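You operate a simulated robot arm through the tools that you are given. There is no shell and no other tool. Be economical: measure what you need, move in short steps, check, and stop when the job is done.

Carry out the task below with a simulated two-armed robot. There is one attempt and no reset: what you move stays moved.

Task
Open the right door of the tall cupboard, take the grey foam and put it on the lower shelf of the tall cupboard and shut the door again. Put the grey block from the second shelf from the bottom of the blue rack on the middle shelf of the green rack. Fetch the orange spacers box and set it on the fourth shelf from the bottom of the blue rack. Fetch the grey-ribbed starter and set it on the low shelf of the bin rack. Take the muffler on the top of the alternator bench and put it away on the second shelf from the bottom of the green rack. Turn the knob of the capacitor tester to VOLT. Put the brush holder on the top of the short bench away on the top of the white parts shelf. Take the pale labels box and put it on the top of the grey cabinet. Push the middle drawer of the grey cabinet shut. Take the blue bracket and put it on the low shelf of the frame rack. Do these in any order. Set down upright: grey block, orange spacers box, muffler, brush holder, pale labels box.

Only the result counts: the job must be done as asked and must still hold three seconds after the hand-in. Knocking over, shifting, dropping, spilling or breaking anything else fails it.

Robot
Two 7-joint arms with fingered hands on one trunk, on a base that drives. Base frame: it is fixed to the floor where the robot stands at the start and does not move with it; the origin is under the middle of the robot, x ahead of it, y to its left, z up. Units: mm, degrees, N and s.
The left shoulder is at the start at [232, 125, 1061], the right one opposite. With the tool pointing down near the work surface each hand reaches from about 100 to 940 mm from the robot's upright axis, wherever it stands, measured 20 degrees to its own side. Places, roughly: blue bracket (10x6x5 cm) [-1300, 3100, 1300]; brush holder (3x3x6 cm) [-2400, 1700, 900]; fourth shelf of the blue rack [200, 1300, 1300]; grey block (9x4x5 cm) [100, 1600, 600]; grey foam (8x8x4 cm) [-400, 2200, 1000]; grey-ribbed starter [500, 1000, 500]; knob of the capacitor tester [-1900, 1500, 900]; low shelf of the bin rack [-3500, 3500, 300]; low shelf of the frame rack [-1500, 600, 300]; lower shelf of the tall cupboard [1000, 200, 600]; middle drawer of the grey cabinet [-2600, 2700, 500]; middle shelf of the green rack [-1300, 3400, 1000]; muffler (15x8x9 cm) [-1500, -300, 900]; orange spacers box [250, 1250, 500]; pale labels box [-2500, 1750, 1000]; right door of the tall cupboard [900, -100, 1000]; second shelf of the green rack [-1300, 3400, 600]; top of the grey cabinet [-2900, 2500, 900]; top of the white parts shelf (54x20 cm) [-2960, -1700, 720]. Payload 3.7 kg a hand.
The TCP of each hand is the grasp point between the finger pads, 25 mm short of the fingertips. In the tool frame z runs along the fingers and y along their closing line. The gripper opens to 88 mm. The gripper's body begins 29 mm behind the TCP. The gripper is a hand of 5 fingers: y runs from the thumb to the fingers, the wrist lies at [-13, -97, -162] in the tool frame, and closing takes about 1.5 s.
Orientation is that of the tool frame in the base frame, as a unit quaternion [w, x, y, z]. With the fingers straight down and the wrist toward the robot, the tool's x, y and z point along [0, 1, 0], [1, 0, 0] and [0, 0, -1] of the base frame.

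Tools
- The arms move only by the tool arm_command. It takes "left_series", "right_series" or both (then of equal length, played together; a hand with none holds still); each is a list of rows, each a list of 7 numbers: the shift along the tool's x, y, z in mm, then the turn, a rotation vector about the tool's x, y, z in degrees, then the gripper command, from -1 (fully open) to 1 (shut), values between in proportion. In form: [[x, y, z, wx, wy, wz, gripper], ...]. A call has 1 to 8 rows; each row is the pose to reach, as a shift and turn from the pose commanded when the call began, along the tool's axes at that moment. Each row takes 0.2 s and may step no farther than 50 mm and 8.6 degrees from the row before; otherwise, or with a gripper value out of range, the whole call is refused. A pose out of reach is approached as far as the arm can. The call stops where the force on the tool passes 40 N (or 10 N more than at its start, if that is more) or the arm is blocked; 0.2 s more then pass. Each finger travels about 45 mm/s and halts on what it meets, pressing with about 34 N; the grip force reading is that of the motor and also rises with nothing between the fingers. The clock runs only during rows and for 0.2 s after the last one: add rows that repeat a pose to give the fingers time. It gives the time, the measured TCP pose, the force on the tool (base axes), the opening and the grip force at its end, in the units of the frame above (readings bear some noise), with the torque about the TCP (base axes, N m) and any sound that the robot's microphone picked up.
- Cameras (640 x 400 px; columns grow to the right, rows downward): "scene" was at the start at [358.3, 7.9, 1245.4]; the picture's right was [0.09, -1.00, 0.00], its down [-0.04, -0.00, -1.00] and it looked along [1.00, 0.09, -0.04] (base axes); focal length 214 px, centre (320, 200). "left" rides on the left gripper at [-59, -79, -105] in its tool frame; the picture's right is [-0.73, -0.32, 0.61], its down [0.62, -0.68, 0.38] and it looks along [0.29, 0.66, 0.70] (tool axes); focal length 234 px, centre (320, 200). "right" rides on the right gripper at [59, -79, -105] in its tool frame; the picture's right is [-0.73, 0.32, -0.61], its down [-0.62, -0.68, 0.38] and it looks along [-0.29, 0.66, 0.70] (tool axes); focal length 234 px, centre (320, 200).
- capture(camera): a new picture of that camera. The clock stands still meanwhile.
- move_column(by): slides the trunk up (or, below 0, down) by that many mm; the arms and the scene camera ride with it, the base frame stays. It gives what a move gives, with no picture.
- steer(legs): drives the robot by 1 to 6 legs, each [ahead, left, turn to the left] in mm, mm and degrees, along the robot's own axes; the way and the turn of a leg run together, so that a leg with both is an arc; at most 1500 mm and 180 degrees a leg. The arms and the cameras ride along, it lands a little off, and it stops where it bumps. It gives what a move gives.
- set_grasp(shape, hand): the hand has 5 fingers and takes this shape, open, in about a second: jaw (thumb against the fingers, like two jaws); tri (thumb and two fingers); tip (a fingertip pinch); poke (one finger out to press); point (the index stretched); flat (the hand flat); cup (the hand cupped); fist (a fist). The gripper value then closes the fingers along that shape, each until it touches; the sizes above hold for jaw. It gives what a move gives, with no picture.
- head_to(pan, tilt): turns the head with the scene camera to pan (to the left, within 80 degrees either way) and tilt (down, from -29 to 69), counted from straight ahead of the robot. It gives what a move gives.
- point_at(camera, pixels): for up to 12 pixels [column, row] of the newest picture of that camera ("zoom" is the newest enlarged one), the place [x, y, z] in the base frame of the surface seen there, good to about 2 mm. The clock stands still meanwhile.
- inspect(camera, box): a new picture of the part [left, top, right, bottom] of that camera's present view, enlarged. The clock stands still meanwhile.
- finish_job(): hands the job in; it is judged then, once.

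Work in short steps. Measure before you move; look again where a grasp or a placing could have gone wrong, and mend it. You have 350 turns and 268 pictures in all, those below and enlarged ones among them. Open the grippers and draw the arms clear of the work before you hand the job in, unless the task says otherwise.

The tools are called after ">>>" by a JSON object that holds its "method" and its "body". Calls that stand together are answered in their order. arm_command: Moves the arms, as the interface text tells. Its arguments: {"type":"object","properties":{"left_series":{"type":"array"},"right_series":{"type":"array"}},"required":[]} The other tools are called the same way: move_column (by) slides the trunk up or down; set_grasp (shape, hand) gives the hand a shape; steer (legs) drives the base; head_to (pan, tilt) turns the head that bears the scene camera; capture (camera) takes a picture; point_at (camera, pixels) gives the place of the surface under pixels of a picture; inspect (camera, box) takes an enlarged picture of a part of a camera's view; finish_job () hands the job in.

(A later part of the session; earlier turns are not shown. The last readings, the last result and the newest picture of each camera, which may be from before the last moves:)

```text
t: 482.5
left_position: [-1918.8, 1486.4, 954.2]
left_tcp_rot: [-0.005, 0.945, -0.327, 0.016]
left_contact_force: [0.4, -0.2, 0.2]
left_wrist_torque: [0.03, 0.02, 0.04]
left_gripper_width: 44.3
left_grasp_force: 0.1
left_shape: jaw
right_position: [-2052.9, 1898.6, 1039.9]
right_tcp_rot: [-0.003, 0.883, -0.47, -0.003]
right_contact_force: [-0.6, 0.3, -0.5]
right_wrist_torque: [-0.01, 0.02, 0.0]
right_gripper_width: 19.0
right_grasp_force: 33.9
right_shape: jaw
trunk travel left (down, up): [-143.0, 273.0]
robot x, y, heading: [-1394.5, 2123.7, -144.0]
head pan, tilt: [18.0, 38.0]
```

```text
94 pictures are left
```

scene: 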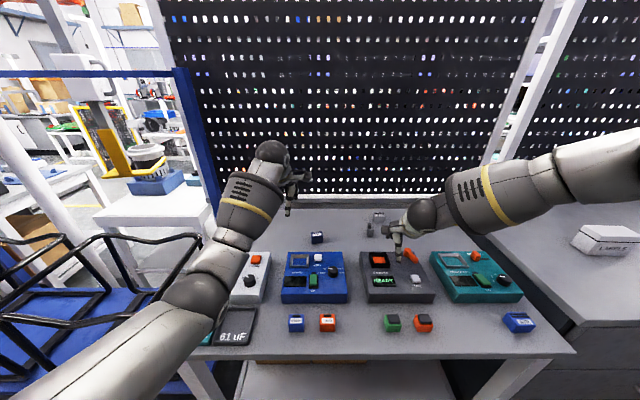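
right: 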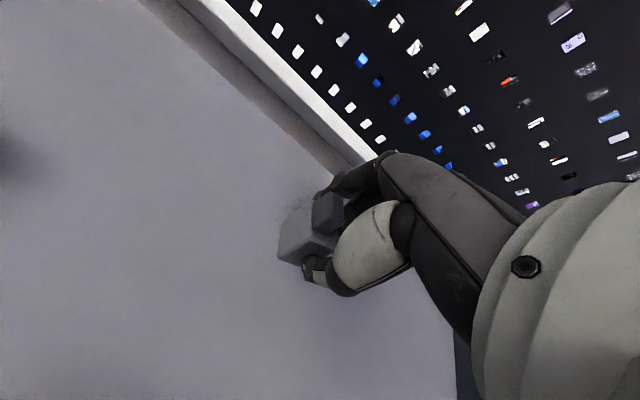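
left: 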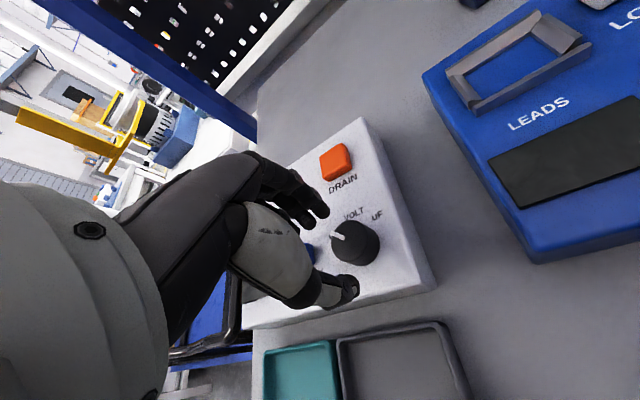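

I remeasure the knob's top and pointer from here.

>>> {"method": "point_at", "body": {"camera": "left", "pixels": [[335, 240], [372, 236], [352, 222], [352, 258], [352, 240], [345, 232], [350, 212], [377, 215], [311, 252]]}}

>>> {"method": "inspect", "body": {"camera": "left", "box": [305, 195, 401, 275]}}

```text
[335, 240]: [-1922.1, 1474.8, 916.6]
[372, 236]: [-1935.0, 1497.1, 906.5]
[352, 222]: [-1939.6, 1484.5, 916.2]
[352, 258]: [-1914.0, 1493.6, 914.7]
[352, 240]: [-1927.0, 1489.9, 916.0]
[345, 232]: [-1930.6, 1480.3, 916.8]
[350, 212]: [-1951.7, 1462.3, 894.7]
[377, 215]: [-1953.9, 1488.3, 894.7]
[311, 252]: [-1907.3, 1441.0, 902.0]
```

```text
5.00 times, centred on (353, 235) of left
```

zoom: 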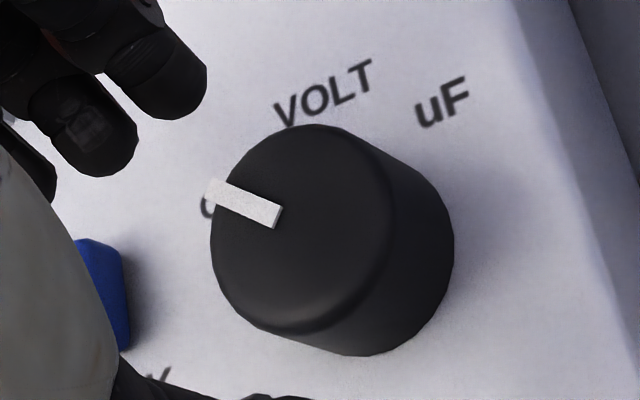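

Knob centre (-1925,1487); VOLT lies at 222°, pointer at 267°: turn 45° clockwise. I centre the hand and lower to grip the knob's upper part.

>>> {"method": "arm_command", "body": {"left_series": [[-5.5, 3.5, 5, 0, 0, 0, 0], [-5.5, 3.5, 14, 0, 0, 0, 0], [-5.5, 3.5, 22, 0, 0, 0, 0], [-5.5, 3.5, 22, 0, 0, 0, 0.5], [-5.5, 3.5, 22, 0, 0, 0, 1], [-5.5, 3.5, 22, 0, 0, 0, 1], [-5.5, 3.5, 22, 0, 0, 0, 1], [-5.5, 3.5, 22, 0, 0, 0, 1]]}}

>>> {"method": "capture", "body": {"camera": "left"}}

```text
t: 484.3
left_position: [-1926.9, 1489.8, 931.5]
left_tcp_rot: [-0.007, 0.945, -0.328, 0.017]
left_contact_force: [3.4, 6.1, -1.8]
left_wrist_torque: [0.08, -0.02, -0.02]
left_gripper_width: 24.2
left_grasp_force: 34.4
left_shape: jaw
right_position: [-2053.3, 1899.6, 1038.9]
right_tcp_rot: [-0.002, 0.883, -0.47, -0.002]
right_contact_force: [-0.7, 0.0, -0.7]
right_wrist_torque: [-0.03, 0.01, 0.0]
right_gripper_width: 19.0
right_grasp_force: 34.2
right_shape: jaw
trunk travel left (down, up): [-143.0, 273.0]
robot x, y, heading: [-1397.0, 2121.1, -144.0]
head pan, tilt: [18.0, 38.0]
```

```text
92 pictures are left
```

left: 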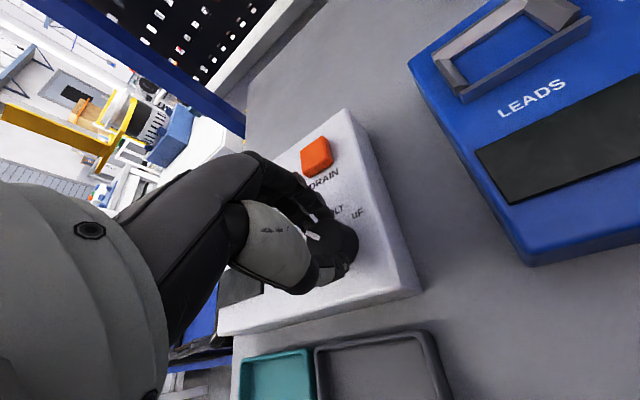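

Gripped. I rotate clockwise 45° about the tool axis.

>>> {"method": "arm_command", "body": {"left_series": [[0, 0, 0, 0, 0, 7.5, 1], [0, 0, 0, 0, 0, 15, 1], [0, 0, 0, 0, 0, 22.5, 1], [0, 0, 0, 0, 0, 30, 1], [0, 0, 0, 0, 0, 37.5, 1], [0, 0, 0, 0, 0, 46, 1], [0, 0, 0, 0, 0, 46, 1]]}}

>>> {"method": "arm_command", "body": {"left_series": [[0, 0, 0, 0, 0, 0, 0], [0, 0, 0, 0, 0, 0, 0], [0, 0, 0, 0, 0, 0, -0.3], [0, 0, -30, 0, 0, 0, -0.5], [0, 0, -70, 0, 0, 0, -1], [0, -40, -100, 0, 0, 0, -1]]}}

>>> {"method": "capture", "body": {"camera": "left"}}

```text
t: 485.9
left_position: [-1923.4, 1487.1, 931.0]
left_tcp_rot: [-0.012, 0.742, -0.67, 0.013]
left_contact_force: [13.4, -3.1, -4.7]
left_wrist_torque: [-0.07, -0.23, 0.02]
left_gripper_width: 22.9
left_grasp_force: 34.1
left_shape: jaw
right_position: [-2052.8, 1899.4, 1040.2]
right_tcp_rot: [-0.003, 0.882, -0.47, -0.003]
right_contact_force: [0.2, 0.1, -1.2]
right_wrist_torque: [0.0, -0.04, 0.0]
right_gripper_width: 19.1
right_grasp_force: 34.1
right_shape: jaw
trunk travel left (down, up): [-143.0, 273.0]
robot x, y, heading: [-1395.9, 2121.0, -144.3]
head pan, tilt: [18.0, 38.0]
```

```text
t: 487.3
left_position: [-1886.3, 1494.6, 1033.5]
left_tcp_rot: [-0.011, 0.742, -0.67, 0.012]
left_contact_force: [0.2, -0.2, 0.7]
left_wrist_torque: [0.01, 0.02, 0.01]
left_gripper_width: 87.8
left_grasp_force: 0.1
left_shape: jaw
right_position: [-2051.1, 1897.3, 1040.8]
right_tcp_rot: [-0.002, 0.882, -0.471, -0.004]
right_contact_force: [0.3, -0.6, -1.2]
right_wrist_torque: [0.02, 0.02, -0.03]
right_gripper_width: 18.7
right_grasp_force: 33.2
right_shape: jaw
trunk travel left (down, up): [-143.0, 273.0]
robot x, y, heading: [-1395.6, 2124.1, -144.4]
head pan, tilt: [18.0, 38.0]
```

```text
91 pictures are left
```

left: 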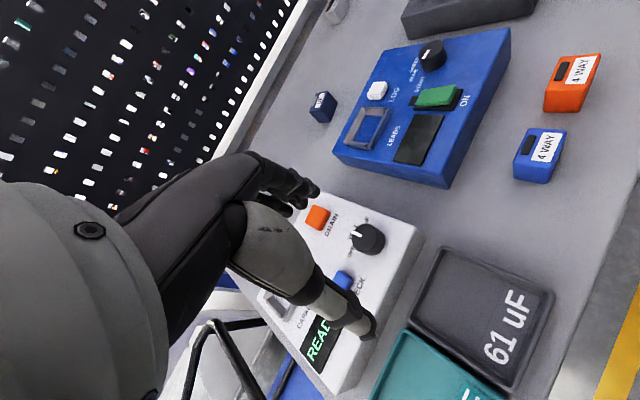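

The tester's display lit up. I check the knob's pointer.

>>> {"method": "inspect", "body": {"camera": "left", "box": [320, 205, 400, 265]}}

```text
6.67 times, centred on (360, 235) of left
```

zoom: 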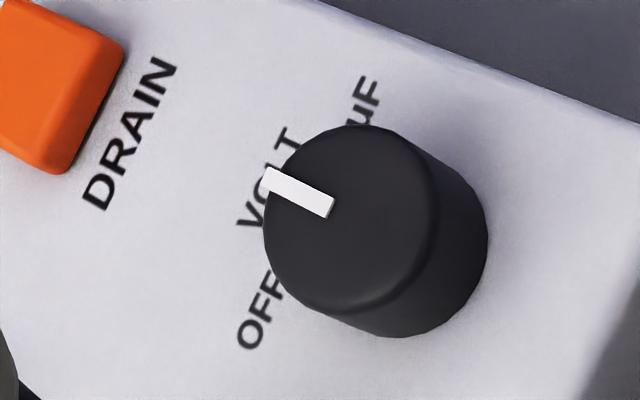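

The knob points to VOLT. Next the bracket: I move off the rack side and turn around toward the green rack.

>>> {"method": "steer", "body": {"legs": [[150, 0, 0], [0, 0, 90], [0, 0, 90]]}}

>>> {"method": "arm_command", "body": {"left_series": [[0, 0, 0, 0, 0, -6, -1], [0, 0, 0, 0, 0, -12, -1], [0, 0, 0, 0, 0, -18, -1], [0, 0, 0, 0, 0, -24, -1], [0, 0, 0, 0, 0, -24, -1]], "right_series": [[-30, -40, 0, 0, 0, 0, 1], [-60, -80, 0, 0, 0, 0, 1], [-90, -120, 0, 0, 0, 0, 1], [-120, -160, 0, 0, 0, 0, 1], [-150, -200, 0, 0, 0, 0, 1]]}}

>>> {"method": "move_column", "body": {"by": 270}}

```text
t: 495.2
left_position: [-798.9, 2373.8, 1033.6]
left_tcp_rot: [-0.006, 0.827, 0.562, -0.004]
left_contact_force: [8.2, -11.2, 2.0]
left_wrist_torque: [-0.09, -0.4, -0.48]
left_gripper_width: 87.8
left_grasp_force: 0.0
left_shape: jaw
right_position: [-827.7, 1953.0, 1040.1]
right_tcp_rot: [0.002, 0.652, 0.758, -0.002]
right_contact_force: [-0.1, -0.4, -0.3]
right_wrist_torque: [0.0, 0.01, -0.02]
right_gripper_width: 18.6
right_grasp_force: 34.1
right_shape: jaw
trunk travel left (down, up): [-143.0, 273.0]
robot x, y, heading: [-1516.0, 2035.3, 10.3]
head pan, tilt: [18.0, 38.0]
stopped in leg 3: the force on the tool passed its limit at 51 N (the readings are from after the stop); the commanded pose is now the measured one
```

```text
t: 496.3
left_position: [-796.8, 2361.6, 1038.4]
left_tcp_rot: [0.001, 0.702, 0.712, -0.004]
left_contact_force: [3.5, -21.6, 10.5]
left_wrist_torque: [0.06, -0.74, -1.08]
left_gripper_width: 88.3
left_grasp_force: 0.2
left_shape: jaw
right_position: [-988.6, 1792.3, 1019.0]
right_tcp_rot: [-0.021, 0.648, 0.761, -0.035]
right_contact_force: [0.5, 0.2, -1.0]
right_wrist_torque: [0.0, 0.02, -0.02]
right_gripper_width: 18.7
right_grasp_force: 34.1
right_shape: jaw
right hand out of reach, approached as far as the arm can: row 5
trunk travel left (down, up): [-143.0, 273.0]
robot x, y, heading: [-1511.9, 2030.7, 10.3]
head pan, tilt: [18.0, 38.0]
stopped in row 5 (left hand): the force on the tool passed its limit at 44 N (the readings are from after the stop); the commanded pose is now the measured one
```

```text
t: 497.7
left_position: [-833.4, 2367.3, 1062.5]
left_tcp_rot: [-0.044, 0.694, 0.716, -0.064]
left_contact_force: [0.1, -0.4, 1.4]
left_wrist_torque: [0.02, 0.02, -0.05]
left_gripper_width: 88.2
left_grasp_force: 0.1
left_shape: jaw
right_position: [-1019.6, 1792.9, 1188.9]
right_tcp_rot: [0.02, 0.647, 0.762, 0.014]
right_contact_force: [0.0, -0.3, -0.9]
right_wrist_torque: [0.01, 0.05, 0.0]
right_gripper_width: 18.2
right_grasp_force: 34.1
right_shape: jaw
trunk travel left (down, up): [-262.0, 154.0]
robot x, y, heading: [-1521.1, 2033.7, 10.6]
head pan, tilt: [18.0, 38.0]
stopped: the arm was blocked; the commanded pose is now the measured one
```

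The left hand swung into the grey rack. I look at what it touches before moving.

>>> {"method": "head_to", "body": {"pan": 25, "tilt": 25}}

>>> {"method": "capture", "body": {"camera": "scene"}}

>>> {"method": "capture", "body": {"camera": "left"}}

```text
t: 498.4
left_position: [-827.2, 2366.1, 1061.1]
left_tcp_rot: [-0.043, 0.694, 0.716, -0.065]
left_contact_force: [0.3, -0.7, -0.1]
left_wrist_torque: [0.02, -0.03, 0.01]
left_gripper_width: 88.0
left_grasp_force: 0.0
left_shape: jaw
right_position: [-1014.6, 1792.0, 1182.9]
right_tcp_rot: [0.018, 0.648, 0.761, 0.012]
right_contact_force: [0.2, -0.1, -1.0]
right_wrist_torque: [0.0, -0.03, 0.02]
right_gripper_width: 18.6
right_grasp_force: 33.8
right_shape: jaw
trunk travel left (down, up): [-262.0, 154.0]
robot x, y, heading: [-1514.2, 2034.7, 10.5]
head pan, tilt: [25.0, 25.0]
```

```text
89 pictures are left
```

scene: 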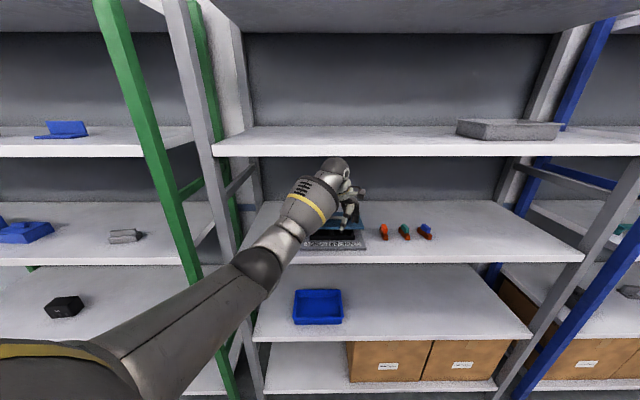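

```text
88 pictures are left
```

left: 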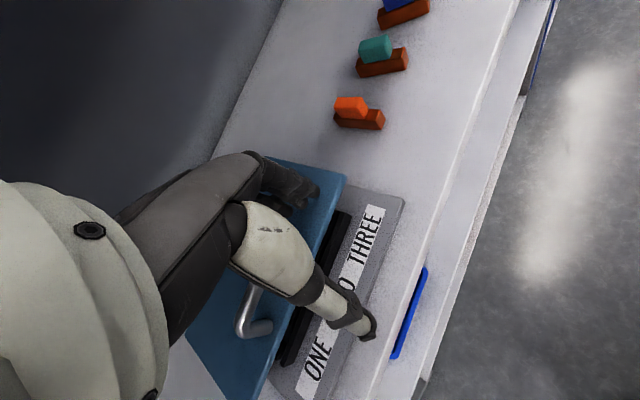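

I measure the kit box's corners to compare with the earlier picture of it.

>>> {"method": "inspect", "body": {"camera": "scene", "box": [290, 190, 400, 260]}}

>>> {"method": "point_at", "body": {"camera": "left", "pixels": [[400, 200], [365, 185], [296, 395], [345, 178], [325, 163], [270, 395], [345, 210], [370, 345]]}}

```text
5.71 times, centred on (345, 225) of scene
```

zoom: 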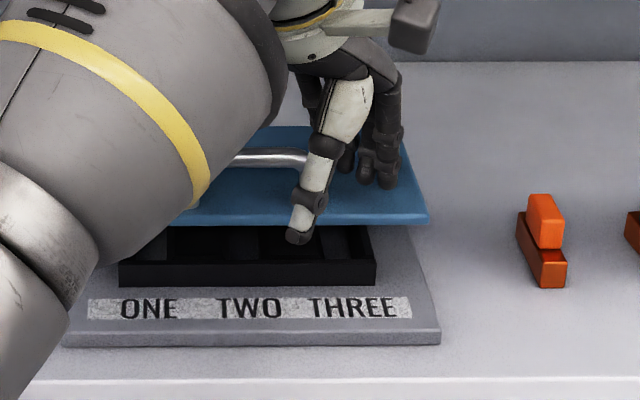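

```text
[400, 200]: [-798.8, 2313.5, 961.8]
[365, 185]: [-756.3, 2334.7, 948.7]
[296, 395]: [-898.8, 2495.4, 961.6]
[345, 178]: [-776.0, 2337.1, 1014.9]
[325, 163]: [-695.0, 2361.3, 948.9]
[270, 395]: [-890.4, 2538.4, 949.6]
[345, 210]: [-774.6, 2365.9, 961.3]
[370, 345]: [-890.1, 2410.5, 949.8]
```

The kit box is where it was (its corner projects onto the old picture's position). I lift the hand slightly and draw it straight out.

>>> {"method": "arm_command", "body": {"left_series": [[0, 0, -15, 0, 0, 0, -1], [0, 0, -28, 0, 0, 0, -1], [-20, -30, -28, 0, 0, 0, -1], [-40, -60, -28, 0, 0, 0, -1], [-60, -90, -28, 0, 0, 0, -1], [-80, -120, -28, 0, 0, 0, -1]]}}

>>> {"method": "capture", "body": {"camera": "left"}}

```text
t: 499.8
left_position: [-941.2, 2282.8, 1109.5]
left_tcp_rot: [-0.043, 0.694, 0.715, -0.063]
left_contact_force: [-0.3, 0.3, 0.5]
left_wrist_torque: [-0.01, 0.01, 0.0]
left_gripper_width: 88.1
left_grasp_force: 0.0
left_shape: jaw
right_position: [-1014.8, 1790.3, 1183.3]
right_tcp_rot: [0.017, 0.648, 0.761, 0.011]
right_contact_force: [0.0, 0.2, 0.3]
right_wrist_torque: [-0.01, -0.01, -0.01]
right_gripper_width: 18.7
right_grasp_force: 34.0
right_shape: jaw
trunk travel left (down, up): [-262.0, 154.0]
robot x, y, heading: [-1519.8, 2032.9, 10.4]
head pan, tilt: [25.0, 25.0]
```

```text
86 pictures are left
```

left: 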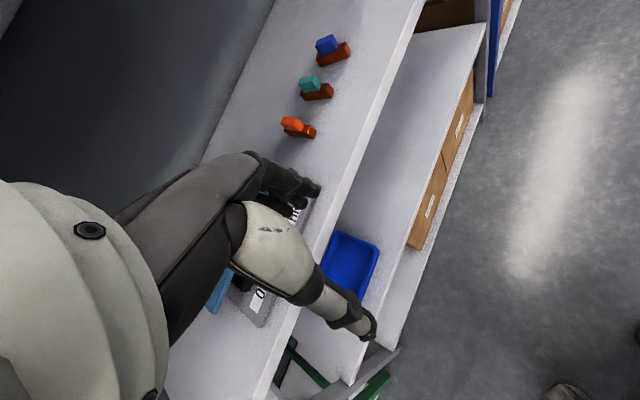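

Free. I finish the turn to face the racks and move left to the bracket, then raise the trunk.

>>> {"method": "steer", "body": {"legs": [[-20, 0, 25.3], [0, 480, 0]]}}

>>> {"method": "move_column", "body": {"by": 150}}

>>> {"method": "head_to", "body": {"pan": 10, "tilt": 25}}

>>> {"method": "capture", "body": {"camera": "scene"}}

```text
t: 505.8
left_position: [-1394.6, 2880.9, 1106.5]
left_tcp_rot: [-0.03, 0.521, 0.85, -0.074]
left_contact_force: [-0.3, 0.4, 0.5]
left_wrist_torque: [-0.01, 0.02, -0.04]
left_gripper_width: 88.0
left_grasp_force: 0.0
left_shape: jaw
right_position: [-1252.7, 2404.1, 1183.1]
right_tcp_rot: [0.016, 0.466, 0.884, 0.014]
right_contact_force: [-0.2, 0.5, -0.1]
right_wrist_torque: [-0.02, 0.01, 0.0]
right_gripper_width: 18.6
right_grasp_force: 33.9
right_shape: jaw
trunk travel left (down, up): [-262.0, 154.0]
robot x, y, heading: [-1811.1, 2407.2, 35.8]
head pan, tilt: [25.0, 25.0]
```

```text
t: 507.5
left_position: [-1397.1, 2882.5, 1256.6]
left_tcp_rot: [-0.03, 0.522, 0.849, -0.074]
left_contact_force: [0.7, -0.1, -0.4]
left_wrist_torque: [-0.02, -0.04, 0.0]
left_gripper_width: 88.0
left_grasp_force: 0.0
left_shape: jaw
right_position: [-1254.1, 2404.2, 1331.9]
right_tcp_rot: [0.015, 0.467, 0.884, 0.014]
right_contact_force: [1.3, 0.0, -0.6]
right_wrist_torque: [0.01, -0.01, 0.01]
right_gripper_width: 18.4
right_grasp_force: 33.9
right_shape: jaw
trunk travel left (down, up): [-412.0, 4.0]
robot x, y, heading: [-1811.3, 2408.7, 35.7]
head pan, tilt: [25.0, 25.0]
```

```text
t: 508.3
left_position: [-1395.3, 2881.1, 1256.8]
left_tcp_rot: [-0.03, 0.522, 0.85, -0.073]
left_contact_force: [0.1, 0.6, -0.7]
left_wrist_torque: [0.0, -0.02, 0.0]
left_gripper_width: 88.1
left_grasp_force: 0.1
left_shape: jaw
right_position: [-1252.4, 2402.1, 1332.3]
right_tcp_rot: [0.015, 0.466, 0.885, 0.013]
right_contact_force: [-0.1, -0.4, -0.2]
right_wrist_torque: [-0.01, -0.02, -0.04]
right_gripper_width: 18.6
right_grasp_force: 34.0
right_shape: jaw
trunk travel left (down, up): [-412.0, 4.0]
robot x, y, heading: [-1812.8, 2409.9, 35.4]
head pan, tilt: [10.0, 25.0]
```

```text
85 pictures are left
```

scene: 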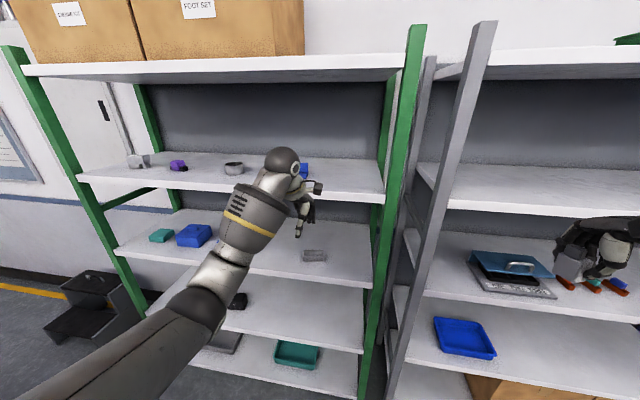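

I level the left hand, yaw it to 40°, and raise it to z≈1385.

>>> {"method": "arm_command", "body": {"left_series": [[0, 0, 0, -4.5, 0.7, -6.6, -1], [0, 0, 0, -8.9, 1.4, -13.3, -1], [0, 0, 0, -8.9, 1.4, -13.3, -1]]}}

>>> {"method": "arm_command", "body": {"left_series": [[0, 0, -40, 0, 0, 0, -1], [0, 0, -80, 0, 0, 0, -1], [0, 0, -120, 0, 0, 0, -1], [0, 0, -128, 0, 0, 0, -1]]}}

>>> {"method": "steer", "body": {"legs": [[120, 15, 0]]}}

```text
t: 509.1
left_position: [-1395.2, 2881.3, 1256.1]
left_tcp_rot: [-0.008, 0.421, 0.907, 0.003]
left_contact_force: [-0.1, -0.5, 0.6]
left_wrist_torque: [-0.02, 0.0, -0.02]
left_gripper_width: 87.8
left_grasp_force: 0.0
left_shape: jaw
right_position: [-1253.3, 2404.2, 1332.4]
right_tcp_rot: [0.015, 0.466, 0.885, 0.014]
right_contact_force: [-1.1, 0.1, -1.2]
right_wrist_torque: [0.04, -0.01, 0.0]
right_gripper_width: 18.5
right_grasp_force: 34.1
right_shape: jaw
trunk travel left (down, up): [-412.0, 4.0]
robot x, y, heading: [-1813.1, 2409.8, 35.6]
head pan, tilt: [10.0, 25.0]
```

```text
t: 510.1
left_position: [-1395.4, 2879.6, 1385.7]
left_tcp_rot: [-0.009, 0.422, 0.907, 0.003]
left_contact_force: [-0.5, -0.9, 0.0]
left_wrist_torque: [0.01, 0.0, 0.0]
left_gripper_width: 87.9
left_grasp_force: 0.1
left_shape: jaw
right_position: [-1252.8, 2403.0, 1332.1]
right_tcp_rot: [0.014, 0.466, 0.884, 0.014]
right_contact_force: [-0.4, -0.2, -0.4]
right_wrist_torque: [0.01, 0.01, -0.01]
right_gripper_width: 18.2
right_grasp_force: 34.1
right_shape: jaw
trunk travel left (down, up): [-412.0, 4.0]
robot x, y, heading: [-1807.7, 2408.7, 36.0]
head pan, tilt: [10.0, 25.0]
```

```text
t: 511.4
left_position: [-1305.2, 2962.0, 1385.7]
left_tcp_rot: [-0.008, 0.421, 0.907, 0.003]
left_contact_force: [0.6, -0.6, 1.9]
left_wrist_torque: [0.03, 0.01, -0.02]
left_gripper_width: 88.1
left_grasp_force: 0.1
left_shape: jaw
right_position: [-1163.5, 2486.5, 1331.9]
right_tcp_rot: [0.016, 0.466, 0.884, 0.013]
right_contact_force: [0.0, 0.5, -0.3]
right_wrist_torque: [-0.01, -0.02, -0.02]
right_gripper_width: 18.5
right_grasp_force: 34.2
right_shape: jaw
trunk travel left (down, up): [-412.0, 4.0]
robot x, y, heading: [-1726.2, 2489.9, 35.9]
head pan, tilt: [10.0, 25.0]
```

I reach to the bracket's plate (tool x 77, y 145).

>>> {"method": "arm_command", "body": {"left_series": [[19, 36, 0, 0, 0, 0, -1], [38, 72, 0, 0, 0, 0, -1], [57, 108, 0, 0, 0, 0, -1], [77, 145, 0, 0, 0, 0, -1], [77, 145, 0, 0, 0, 0, -1]]}}

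>>> {"method": "capture", "body": {"camera": "left"}}

```text
t: 512.5
left_position: [-1245.2, 3112.7, 1386.9]
left_tcp_rot: [-0.006, 0.421, 0.907, 0.003]
left_contact_force: [-0.8, 0.5, -0.1]
left_wrist_torque: [0.0, 0.02, -0.02]
left_gripper_width: 87.9
left_grasp_force: 0.0
left_shape: jaw
right_position: [-1163.7, 2484.6, 1331.4]
right_tcp_rot: [0.016, 0.467, 0.884, 0.014]
right_contact_force: [0.3, 0.9, -0.7]
right_wrist_torque: [-0.02, 0.02, 0.0]
right_gripper_width: 18.6
right_grasp_force: 34.3
right_shape: jaw
trunk travel left (down, up): [-412.0, 4.0]
robot x, y, heading: [-1719.6, 2489.4, 35.8]
head pan, tilt: [10.0, 25.0]
```

```text
84 pictures are left
```

left: 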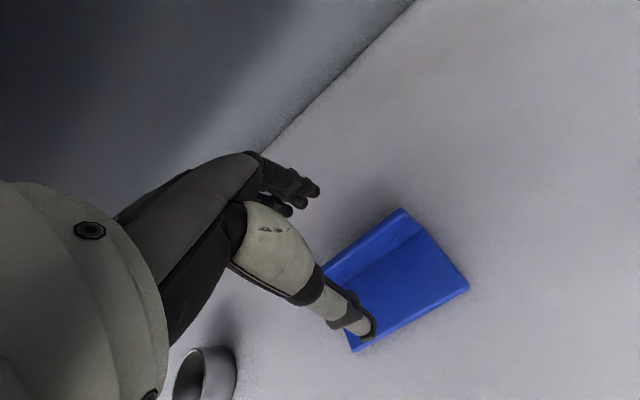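

Positioned over the plate. I lower 44 mm, close, and lift.

>>> {"method": "arm_command", "body": {"left_series": [[0, 0, 15, 0, 0, 0, -1], [0, 0, 30, 0, 0, 0, -1], [0, 0, 43, 0, 0, 0, -1], [0, 0, 43, 0, 0, 0, 0], [0, 0, 43, 0, 0, 0, 1], [0, 0, 43, 0, 0, 0, 1], [0, 0, 43, 0, 0, 0, 1], [0, 0, 43, 0, 0, 0, 1]]}}

>>> {"method": "arm_command", "body": {"left_series": [[0, 0, 0, 0, 0, 0, 1], [0, 0, -15, 0, 0, 0, 1], [0, 0, -30, 0, 0, 0, 1], [0, 0, -35, 0, 0, 0, 1]]}}

>>> {"method": "capture", "body": {"camera": "left"}}

```text
t: 514.4
left_position: [-1245.8, 3116.3, 1344.0]
left_tcp_rot: [-0.009, 0.421, 0.907, 0.003]
left_contact_force: [-1.0, 1.1, -0.2]
left_wrist_torque: [-0.04, -0.03, -0.03]
left_gripper_width: 2.6
left_grasp_force: 24.2
left_shape: jaw
right_position: [-1164.1, 2485.5, 1331.5]
right_tcp_rot: [0.015, 0.467, 0.884, 0.014]
right_contact_force: [-1.1, -1.0, -1.5]
right_wrist_torque: [-0.01, 0.0, 0.0]
right_gripper_width: 18.5
right_grasp_force: 34.2
right_shape: jaw
trunk travel left (down, up): [-412.0, 4.0]
robot x, y, heading: [-1724.9, 2490.7, 35.6]
head pan, tilt: [10.0, 25.0]
```

```text
t: 515.4
left_position: [-1244.6, 3114.8, 1378.5]
left_tcp_rot: [-0.008, 0.421, 0.907, 0.002]
left_contact_force: [0.0, 0.3, -1.3]
left_wrist_torque: [0.02, -0.03, -0.03]
left_gripper_width: 1.7
left_grasp_force: 34.1
left_shape: jaw
right_position: [-1163.1, 2486.4, 1332.1]
right_tcp_rot: [0.015, 0.467, 0.884, 0.014]
right_contact_force: [-0.6, -0.4, -1.3]
right_wrist_torque: [0.02, 0.0, 0.03]
right_gripper_width: 18.5
right_grasp_force: 33.6
right_shape: jaw
trunk travel left (down, up): [-412.0, 4.0]
robot x, y, heading: [-1722.6, 2489.6, 35.7]
head pan, tilt: [10.0, 25.0]
```

```text
83 pictures are left
```

left: 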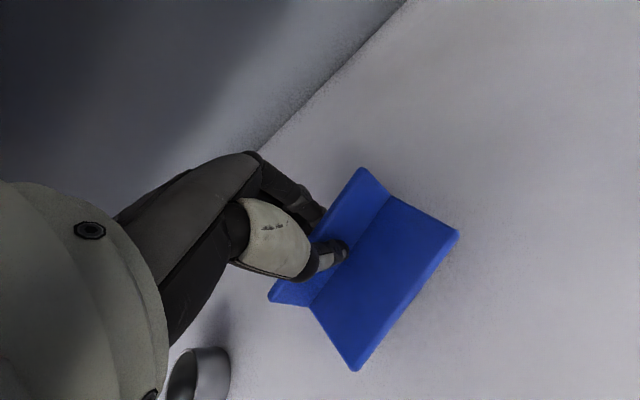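

The bracket is held by its plate. I draw back, lower the trunk, and drive toward the frame rack.

>>> {"method": "arm_command", "body": {"left_series": [[-19, -40, 0, 0, 0, 0, 1], [-38, -80, 0, 0, 0, 0, 1], [-57, -120, 0, 0, 0, 0, 1], [-77, -155, 0, 0, 0, 0, 1]]}}

>>> {"method": "steer", "body": {"legs": [[-150, 0, 0]]}}

>>> {"method": "move_column", "body": {"by": -320}}

>>> {"method": "steer", "body": {"legs": [[0, -1300, 0]]}}

```text
t: 516.4
left_position: [-1315.4, 2955.6, 1375.4]
left_tcp_rot: [-0.008, 0.421, 0.907, 0.002]
left_contact_force: [-0.4, -0.3, -1.5]
left_wrist_torque: [0.02, -0.03, -0.01]
left_gripper_width: 1.9
left_grasp_force: 33.9
left_shape: jaw
right_position: [-1165.7, 2486.9, 1332.2]
right_tcp_rot: [0.016, 0.467, 0.884, 0.015]
right_contact_force: [-0.5, 0.1, -1.2]
right_wrist_torque: [0.0, 0.03, -0.01]
right_gripper_width: 18.3
right_grasp_force: 34.4
right_shape: jaw
trunk travel left (down, up): [-412.0, 4.0]
robot x, y, heading: [-1724.0, 2490.6, 35.7]
head pan, tilt: [10.0, 25.0]
```

```text
t: 517.7
left_position: [-1433.6, 2865.7, 1376.7]
left_tcp_rot: [-0.007, 0.422, 0.906, 0.002]
left_contact_force: [-0.4, 0.5, -0.7]
left_wrist_torque: [-0.03, -0.05, 0.01]
left_gripper_width: 1.4
left_grasp_force: 34.0
left_shape: jaw
right_position: [-1285.7, 2398.6, 1331.5]
right_tcp_rot: [0.016, 0.467, 0.884, 0.014]
right_contact_force: [0.3, 0.1, -1.0]
right_wrist_torque: [0.0, 0.0, 0.01]
right_gripper_width: 18.4
right_grasp_force: 34.6
right_shape: jaw
trunk travel left (down, up): [-412.0, 4.0]
robot x, y, heading: [-1843.1, 2402.2, 35.8]
head pan, tilt: [10.0, 25.0]
```

```text
t: 520.9
left_position: [-1435.3, 2866.2, 1056.7]
left_tcp_rot: [-0.007, 0.422, 0.907, 0.004]
left_contact_force: [0.2, -0.4, -1.0]
left_wrist_torque: [0.01, -0.02, 0.01]
left_gripper_width: 1.7
left_grasp_force: 34.2
left_shape: jaw
right_position: [-1250.1, 2423.3, 923.3]
right_tcp_rot: [-0.051, 0.462, 0.878, -0.116]
right_contact_force: [0.0, 0.8, -0.2]
right_wrist_torque: [0.01, -0.06, -0.01]
right_gripper_width: 18.5
right_grasp_force: 34.5
right_shape: jaw
trunk travel left (down, up): [-92.0, 324.0]
robot x, y, heading: [-1846.3, 2404.4, 35.4]
head pan, tilt: [10.0, 25.0]
```

```text
t: 532.5
left_position: [-672.5, 1818.6, 1056.8]
left_tcp_rot: [-0.008, 0.415, 0.91, 0.003]
left_contact_force: [-0.1, -0.1, -0.6]
left_wrist_torque: [0.02, -0.01, 0.02]
left_gripper_width: 1.9
left_grasp_force: 33.6
left_shape: jaw
right_position: [-483.6, 1377.0, 923.6]
right_tcp_rot: [-0.051, 0.457, 0.88, -0.118]
right_contact_force: [-0.7, 1.0, -0.8]
right_wrist_torque: [0.01, 0.0, 0.01]
right_gripper_width: 18.3
right_grasp_force: 34.3
right_shape: jaw
trunk travel left (down, up): [-92.0, 324.0]
robot x, y, heading: [-1077.5, 1349.4, 36.5]
head pan, tilt: [10.0, 25.0]
```

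I move a bit further right, then turn to face the other side of the aisle.

>>> {"method": "steer", "body": {"legs": [[0, -280, 0], [0, 0, -90], [0, 0, -90]]}}

>>> {"method": "head_to", "body": {"pan": 0, "tilt": 30}}

>>> {"method": "capture", "body": {"camera": "scene"}}

```text
t: 543.3
left_position: [-1322.0, 658.9, 1058.1]
left_tcp_rot: [0.003, 0.906, -0.423, 0.008]
left_contact_force: [-0.6, -0.8, -2.1]
left_wrist_torque: [0.01, 0.02, -0.01]
left_gripper_width: 1.4
left_grasp_force: 34.1
left_shape: jaw
right_position: [-1504.2, 1105.6, 921.4]
right_tcp_rot: [-0.117, 0.876, -0.464, 0.051]
right_contact_force: [-0.3, 0.2, -0.3]
right_wrist_torque: [0.0, -0.01, -0.01]
right_gripper_width: 17.8
right_grasp_force: 34.1
right_shape: jaw
trunk travel left (down, up): [-92.0, 324.0]
robot x, y, heading: [-912.8, 1122.9, -144.5]
head pan, tilt: [10.0, 25.0]
```

```text
t: 544.0
left_position: [-1322.1, 660.7, 1056.8]
left_tcp_rot: [0.003, 0.906, -0.423, 0.008]
left_contact_force: [0.0, 0.6, -1.0]
left_wrist_torque: [0.02, -0.02, -0.03]
left_gripper_width: 1.5
left_grasp_force: 34.6
left_shape: jaw
right_position: [-1504.0, 1104.3, 922.8]
right_tcp_rot: [-0.117, 0.876, -0.465, 0.052]
right_contact_force: [0.9, 0.0, -0.2]
right_wrist_torque: [-0.01, -0.02, 0.03]
right_gripper_width: 18.3
right_grasp_force: 33.6
right_shape: jaw
trunk travel left (down, up): [-92.0, 324.0]
robot x, y, heading: [-910.2, 1127.8, -144.5]
head pan, tilt: [0.0, 30.0]
```

```text
82 pictures are left
```

scene: 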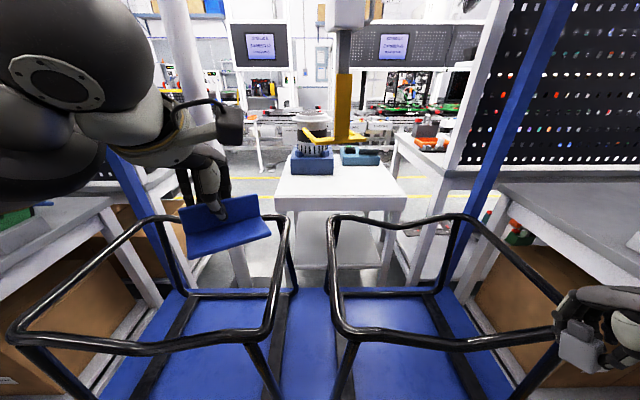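

This is the frame rack: a blue low shelf with two black tubular frames. I measure the blue surface and the frames.

>>> {"method": "point_at", "body": {"camera": "scene", "pixels": [[310, 340], [310, 300], [310, 390], [220, 340], [390, 330], [285, 230], [332, 240], [270, 310], [340, 310], [220, 240], [440, 330], [290, 280]]}}

```text
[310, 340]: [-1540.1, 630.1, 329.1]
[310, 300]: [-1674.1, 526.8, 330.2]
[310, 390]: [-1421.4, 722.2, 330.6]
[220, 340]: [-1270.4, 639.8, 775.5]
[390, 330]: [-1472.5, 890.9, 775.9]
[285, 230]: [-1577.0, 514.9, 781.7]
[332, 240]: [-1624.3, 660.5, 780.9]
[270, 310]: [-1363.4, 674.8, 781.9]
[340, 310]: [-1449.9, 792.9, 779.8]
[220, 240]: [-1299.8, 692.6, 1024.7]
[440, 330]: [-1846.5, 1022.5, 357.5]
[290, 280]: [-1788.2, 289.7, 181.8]
```

The gap between the frames is narrow. I look further down at the platform's front part.

>>> {"method": "head_to", "body": {"pan": 0, "tilt": 52}}

>>> {"method": "capture", "body": {"camera": "scene"}}

```text
t: 544.9
left_position: [-1322.9, 662.1, 1055.8]
left_tcp_rot: [0.003, 0.906, -0.423, 0.007]
left_contact_force: [-0.3, -0.8, -1.2]
left_wrist_torque: [-0.04, 0.02, 0.03]
left_gripper_width: 1.5
left_grasp_force: 34.1
left_shape: jaw
right_position: [-1504.7, 1105.5, 922.3]
right_tcp_rot: [-0.118, 0.876, -0.465, 0.052]
right_contact_force: [0.4, -0.4, -0.5]
right_wrist_torque: [-0.01, 0.02, 0.0]
right_gripper_width: 18.3
right_grasp_force: 33.7
right_shape: jaw
trunk travel left (down, up): [-92.0, 324.0]
robot x, y, heading: [-910.9, 1121.9, -144.4]
head pan, tilt: [0.0, 52.0]
```

```text
81 pictures are left
```

scene: 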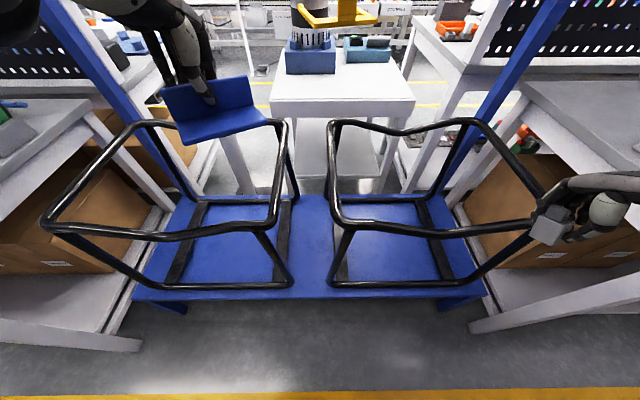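

I measure the blue floor inside the left frame, its bottom bars, and the front edge.

>>> {"method": "point_at", "body": {"camera": "scene", "pixels": [[235, 262], [235, 283], [235, 293], [282, 255], [185, 255], [312, 275], [291, 270], [331, 270], [235, 228], [235, 230], [265, 250], [312, 292]]}}

```text
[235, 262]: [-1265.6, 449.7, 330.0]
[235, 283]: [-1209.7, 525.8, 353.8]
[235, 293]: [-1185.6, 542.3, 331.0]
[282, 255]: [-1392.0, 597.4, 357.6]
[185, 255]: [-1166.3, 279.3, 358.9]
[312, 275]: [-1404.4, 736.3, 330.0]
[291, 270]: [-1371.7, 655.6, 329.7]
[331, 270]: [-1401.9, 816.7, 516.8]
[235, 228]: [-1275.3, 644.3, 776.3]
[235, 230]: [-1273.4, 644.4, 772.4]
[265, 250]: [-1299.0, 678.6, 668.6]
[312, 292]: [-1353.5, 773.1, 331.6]
```

A free strip between the frames is 170 mm wide; I target a=1400, b=-690. I reposition the base, lower the trunk, and extend then lower the left hand.

>>> {"method": "steer", "body": {"legs": [[-165, -211, 0.1]]}}

>>> {"method": "move_column", "body": {"by": -90}}

>>> {"method": "arm_command", "body": {"left_series": [[20, 27, 20, 0, 0, 0, 1], [40, 54, 45, 0, 0, 0, 1], [60, 81, 70, 0, 0, 0, 1], [80, 108, 95, 0, 0, 0, 1], [100, 135, 120, 0, 0, 0, 1], [118, 160, 150, 0, 0, 0, 1], [118, 160, 195, 0, 0, 0, 1], [118, 160, 240, 0, 0, 0, 1]]}}

>>> {"method": "capture", "body": {"camera": "scene"}}

```text
t: 547.3
left_position: [-1302.6, 923.8, 1055.8]
left_tcp_rot: [0.003, 0.906, -0.423, 0.009]
left_contact_force: [0.5, -0.7, -1.5]
left_wrist_torque: [-0.03, 0.0, 0.0]
left_gripper_width: 1.5
left_grasp_force: 34.4
left_shape: jaw
right_position: [-1486.2, 1367.8, 922.1]
right_tcp_rot: [-0.116, 0.877, -0.464, 0.051]
right_contact_force: [-0.1, -0.7, 0.1]
right_wrist_torque: [0.01, -0.02, -0.02]
right_gripper_width: 18.2
right_grasp_force: 33.9
right_shape: jaw
trunk travel left (down, up): [-92.0, 324.0]
robot x, y, heading: [-889.3, 1384.6, -144.4]
head pan, tilt: [0.0, 52.0]
```

```text
t: 548.5
left_position: [-1302.6, 924.0, 966.3]
left_tcp_rot: [0.004, 0.906, -0.423, 0.008]
left_contact_force: [-0.5, -0.1, -1.4]
left_wrist_torque: [0.0, 0.03, -0.05]
left_gripper_width: 1.4
left_grasp_force: 33.8
left_shape: jaw
right_position: [-1492.3, 1363.9, 773.8]
right_tcp_rot: [-0.223, 0.857, -0.453, 0.106]
right_contact_force: [-0.5, 0.5, 0.2]
right_wrist_torque: [0.0, 0.02, 0.0]
right_gripper_width: 18.3
right_grasp_force: 33.6
right_shape: jaw
trunk travel left (down, up): [-2.0, 414.0]
robot x, y, heading: [-893.2, 1387.5, -144.6]
head pan, tilt: [0.0, 52.0]
```

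```text
t: 550.4
left_position: [-1348.8, 727.3, 726.8]
left_tcp_rot: [0.004, 0.906, -0.423, 0.007]
left_contact_force: [0.3, -0.4, -1.6]
left_wrist_torque: [-0.02, 0.0, -0.02]
left_gripper_width: 1.7
left_grasp_force: 33.5
left_shape: jaw
right_position: [-1492.5, 1363.7, 772.6]
right_tcp_rot: [-0.225, 0.857, -0.451, 0.106]
right_contact_force: [-0.3, -0.3, 1.0]
right_wrist_torque: [0.0, 0.01, -0.03]
right_gripper_width: 17.8
right_grasp_force: 34.0
right_shape: jaw
trunk travel left (down, up): [-2.0, 414.0]
robot x, y, heading: [-893.2, 1383.0, -144.3]
head pan, tilt: [0.0, 52.0]
```

```text
80 pictures are left
```

scene: 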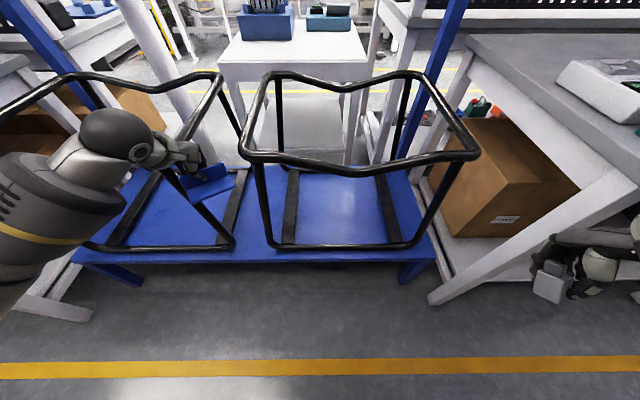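

The hand is close to the left frame's rail. I pull back 90 mm, move 37 mm right, and descend in front of the platform.

>>> {"method": "arm_command", "body": {"left_series": [[-18, -45, 0, 0, 0, 0, 1], [-37, -90, 0, 0, 0, 0, 1], [-37, -90, 45, 0, 0, 0, 1], [-37, -90, 90, 0, 0, 0, 1], [-37, -90, 135, 0, 0, 0, 1], [-37, -90, 180, 0, 0, 0, 1], [-37, -90, 225, 0, 0, 0, 1], [-37, -90, 265, 0, 0, 0, 1]]}}

>>> {"method": "capture", "body": {"camera": "scene"}}

```text
t: 552.1
left_position: [-1297.8, 813.0, 462.5]
left_tcp_rot: [0.002, 0.906, -0.422, 0.008]
left_contact_force: [-0.5, -1.2, -1.1]
left_wrist_torque: [0.0, -0.02, 0.01]
left_gripper_width: 2.0
left_grasp_force: 33.7
left_shape: jaw
right_position: [-1492.1, 1364.2, 772.5]
right_tcp_rot: [-0.224, 0.857, -0.451, 0.105]
right_contact_force: [-0.2, -0.1, 0.5]
right_wrist_torque: [-0.01, -0.01, 0.02]
right_gripper_width: 17.8
right_grasp_force: 33.9
right_shape: jaw
trunk travel left (down, up): [-2.0, 414.0]
robot x, y, heading: [-891.9, 1382.3, -144.3]
head pan, tilt: [0.0, 52.0]
```

```text
79 pictures are left
```

scene: 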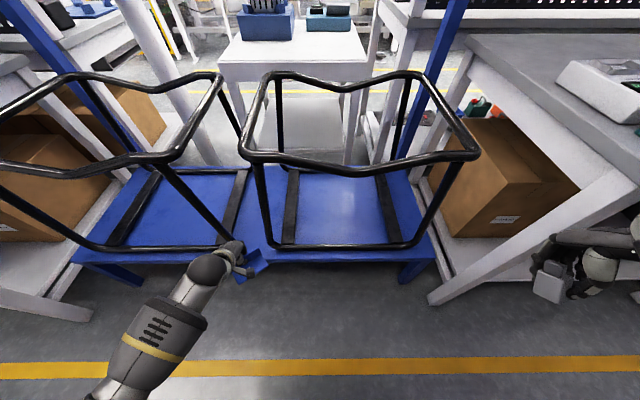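

I go down further to z≈385 to see what is reachable.

>>> {"method": "arm_command", "body": {"left_series": [[0, 0, 30, 0, 0, 0, 1], [0, 0, 55, 0, 0, 0, 1], [0, 0, 75, 0, 0, 0, 1], [0, 0, 75, 0, 0, 0, 1]]}}

```text
t: 553.1
left_position: [-1298.4, 809.5, 387.0]
left_tcp_rot: [0.002, 0.907, -0.422, 0.008]
left_contact_force: [-0.5, -0.6, -0.7]
left_wrist_torque: [0.0, 0.0, 0.02]
left_gripper_width: 1.9
left_grasp_force: 33.5
left_shape: jaw
right_position: [-1492.6, 1364.3, 772.8]
right_tcp_rot: [-0.225, 0.856, -0.453, 0.106]
right_contact_force: [0.9, 0.4, -0.6]
right_wrist_torque: [-0.03, 0.04, 0.0]
right_gripper_width: 18.4
right_grasp_force: 34.2
right_shape: jaw
trunk travel left (down, up): [-2.0, 414.0]
robot x, y, heading: [-890.3, 1386.4, -144.6]
head pan, tilt: [0.0, 52.0]
```

Reached without trouble; the bracket's underside is ~13 mm above the platform level. I drive in 125 mm.

>>> {"method": "steer", "body": {"legs": [[125, 0, 0]]}}

>>> {"method": "capture", "body": {"camera": "left"}}

```text
t: 554.4
left_position: [-1399.7, 738.7, 387.1]
left_tcp_rot: [0.002, 0.906, -0.424, 0.009]
left_contact_force: [-0.3, 0.6, -1.8]
left_wrist_torque: [-0.02, 0.02, -0.04]
left_gripper_width: 2.0
left_grasp_force: 34.2
left_shape: jaw
right_position: [-1594.0, 1292.3, 773.1]
right_tcp_rot: [-0.224, 0.857, -0.453, 0.106]
right_contact_force: [0.9, 0.2, -0.5]
right_wrist_torque: [-0.04, 0.01, -0.01]
right_gripper_width: 18.2
right_grasp_force: 33.7
right_shape: jaw
trunk travel left (down, up): [-2.0, 414.0]
robot x, y, heading: [-994.1, 1314.0, -144.5]
head pan, tilt: [0.0, 52.0]
```

```text
78 pictures are left
```

left: 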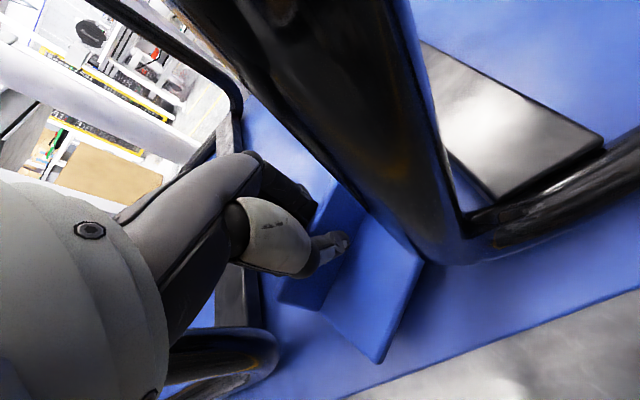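

The bracket is over the platform between the frames. I shift 14 mm left (away from the right frame's leg) and lower.

>>> {"method": "arm_command", "body": {"left_series": [[7, 0, 0, 0, 0, 0, 1], [14, 0, 0, 0, 0, 0, 1], [14, 0, 7, 0, 0, 0, 1], [14, 0, 12, 0, 0, 0, 1], [14, 0, 15, 0, 0, 0, 1], [14, 0, 15, 0, 0, 0, 1]]}}

```text
t: 555.8
left_position: [-1390.4, 727.1, 371.9]
left_tcp_rot: [0.003, 0.906, -0.423, 0.009]
left_contact_force: [0.7, 0.5, -0.3]
left_wrist_torque: [0.0, 0.09, 0.01]
left_gripper_width: 2.0
left_grasp_force: 34.0
left_shape: jaw
right_position: [-1593.1, 1292.0, 773.7]
right_tcp_rot: [-0.225, 0.857, -0.452, 0.106]
right_contact_force: [0.4, 0.1, -0.8]
right_wrist_torque: [0.01, 0.0, -0.01]
right_gripper_width: 18.1
right_grasp_force: 33.9
right_shape: jaw
trunk travel left (down, up): [-2.0, 414.0]
robot x, y, heading: [-994.3, 1314.2, -144.6]
head pan, tilt: [0.0, 52.0]
```

Touching. I open partly, and raise the hand.

>>> {"method": "arm_command", "body": {"left_series": [[0, 0, 1, 0, 0, 0, 0.4], [0, 0, 1, 0, 0, 0, 0], [0, 0, 1, 0, 0, 0, 0], [0, 0, -5, 0, 0, 0, 0], [0, 0, -40, 0, 0, 0, 0], [0, 0, -75, 0, 0, 0, 0], [0, 0, -75, 0, 0, 0, 0]]}}

>>> {"method": "capture", "body": {"camera": "left"}}

```text
t: 557.4
left_position: [-1390.0, 729.7, 448.0]
left_tcp_rot: [0.002, 0.906, -0.423, 0.009]
left_contact_force: [-0.5, -0.6, -0.3]
left_wrist_torque: [-0.04, 0.01, -0.01]
left_gripper_width: 43.6
left_grasp_force: 0.2
left_shape: jaw
right_position: [-1592.9, 1292.2, 772.5]
right_tcp_rot: [-0.224, 0.857, -0.451, 0.105]
right_contact_force: [-0.4, 0.1, -1.2]
right_wrist_torque: [0.03, 0.0, 0.02]
right_gripper_width: 18.2
right_grasp_force: 34.3
right_shape: jaw
trunk travel left (down, up): [-2.0, 414.0]
robot x, y, heading: [-994.2, 1311.2, -144.7]
head pan, tilt: [0.0, 52.0]
```

```text
77 pictures are left
```

left: 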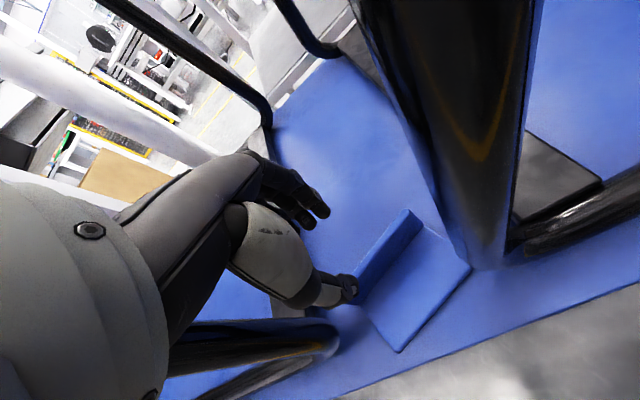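

The bracket stands on the low shelf. I back away and look left for the alternator bench and a way through.

>>> {"method": "steer", "body": {"legs": [[-230, 0, 0]]}}

>>> {"method": "arm_command", "body": {"left_series": [[0, -10, -45, 0, 0, 0, -1], [0, -20, -90, 0, 0, 0, -1], [0, -30, -135, 0, 0, 0, -1], [0, -40, -180, 0, 0, 0, -1], [0, -40, -225, 0, 0, 0, -1], [0, -40, -270, 0, 0, 0, -1], [0, -40, -315, 0, 0, 0, -1], [0, -40, -360, 0, 0, 0, -1]]}}

>>> {"method": "move_column", "body": {"by": 150}}

>>> {"method": "head_to", "body": {"pan": 50, "tilt": 15}}

>>> {"method": "capture", "body": {"camera": "scene"}}

```text
t: 559.1
left_position: [-1204.6, 862.0, 447.6]
left_tcp_rot: [0.003, 0.907, -0.422, 0.007]
left_contact_force: [0.6, -0.2, 0.4]
left_wrist_torque: [-0.01, -0.03, 0.01]
left_gripper_width: 43.8
left_grasp_force: 0.0
left_shape: jaw
right_position: [-1407.1, 1423.4, 774.1]
right_tcp_rot: [-0.224, 0.857, -0.452, 0.106]
right_contact_force: [0.8, 0.4, -0.9]
right_wrist_torque: [-0.01, -0.01, -0.01]
right_gripper_width: 18.1
right_grasp_force: 34.4
right_shape: jaw
trunk travel left (down, up): [-2.0, 414.0]
robot x, y, heading: [-805.3, 1443.2, -144.4]
head pan, tilt: [0.0, 52.0]
```

```text
t: 560.9
left_position: [-1182.4, 886.6, 809.7]
left_tcp_rot: [0.002, 0.906, -0.423, 0.009]
left_contact_force: [-0.4, -0.3, -0.6]
left_wrist_torque: [-0.01, -0.02, 0.06]
left_gripper_width: 87.6
left_grasp_force: 0.1
left_shape: jaw
left hand out of reach, approached as far as the arm can: row 7, 8
right_position: [-1407.3, 1424.4, 773.7]
right_tcp_rot: [-0.224, 0.857, -0.451, 0.106]
right_contact_force: [0.0, 0.5, -0.5]
right_wrist_torque: [0.01, -0.01, 0.02]
right_gripper_width: 18.4
right_grasp_force: 33.7
right_shape: jaw
trunk travel left (down, up): [-2.0, 414.0]
robot x, y, heading: [-806.4, 1449.0, -144.3]
head pan, tilt: [0.0, 52.0]
```

```text
t: 562.7
left_position: [-1184.4, 885.2, 955.3]
left_tcp_rot: [0.002, 0.906, -0.422, 0.009]
left_contact_force: [-0.2, -0.5, 0.0]
left_wrist_torque: [-0.02, -0.02, 0.02]
left_gripper_width: 87.6
left_grasp_force: 0.2
left_shape: jaw
right_position: [-1408.2, 1423.8, 921.5]
right_tcp_rot: [-0.225, 0.857, -0.451, 0.106]
right_contact_force: [-0.9, -0.4, -1.3]
right_wrist_torque: [0.0, -0.04, 0.0]
right_gripper_width: 17.7
right_grasp_force: 34.4
right_shape: jaw
trunk travel left (down, up): [-152.0, 264.0]
robot x, y, heading: [-808.6, 1445.3, -144.6]
head pan, tilt: [0.0, 52.0]
```

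```text
t: 563.9
left_position: [-1183.7, 886.8, 957.2]
left_tcp_rot: [0.003, 0.906, -0.423, 0.008]
left_contact_force: [0.0, 0.1, 1.0]
left_wrist_torque: [-0.01, 0.0, 0.0]
left_gripper_width: 87.6
left_grasp_force: 0.0
left_shape: jaw
right_position: [-1406.1, 1423.4, 922.3]
right_tcp_rot: [-0.225, 0.857, -0.451, 0.106]
right_contact_force: [0.0, 0.9, -0.1]
right_wrist_torque: [0.01, 0.01, 0.0]
right_gripper_width: 18.2
right_grasp_force: 33.9
right_shape: jaw
trunk travel left (down, up): [-152.0, 264.0]
robot x, y, heading: [-809.0, 1445.6, -144.5]
head pan, tilt: [50.0, 15.0]
```

```text
76 pictures are left
```

scene: 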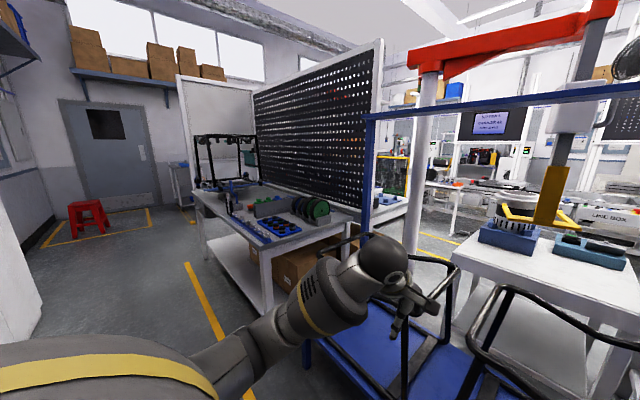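

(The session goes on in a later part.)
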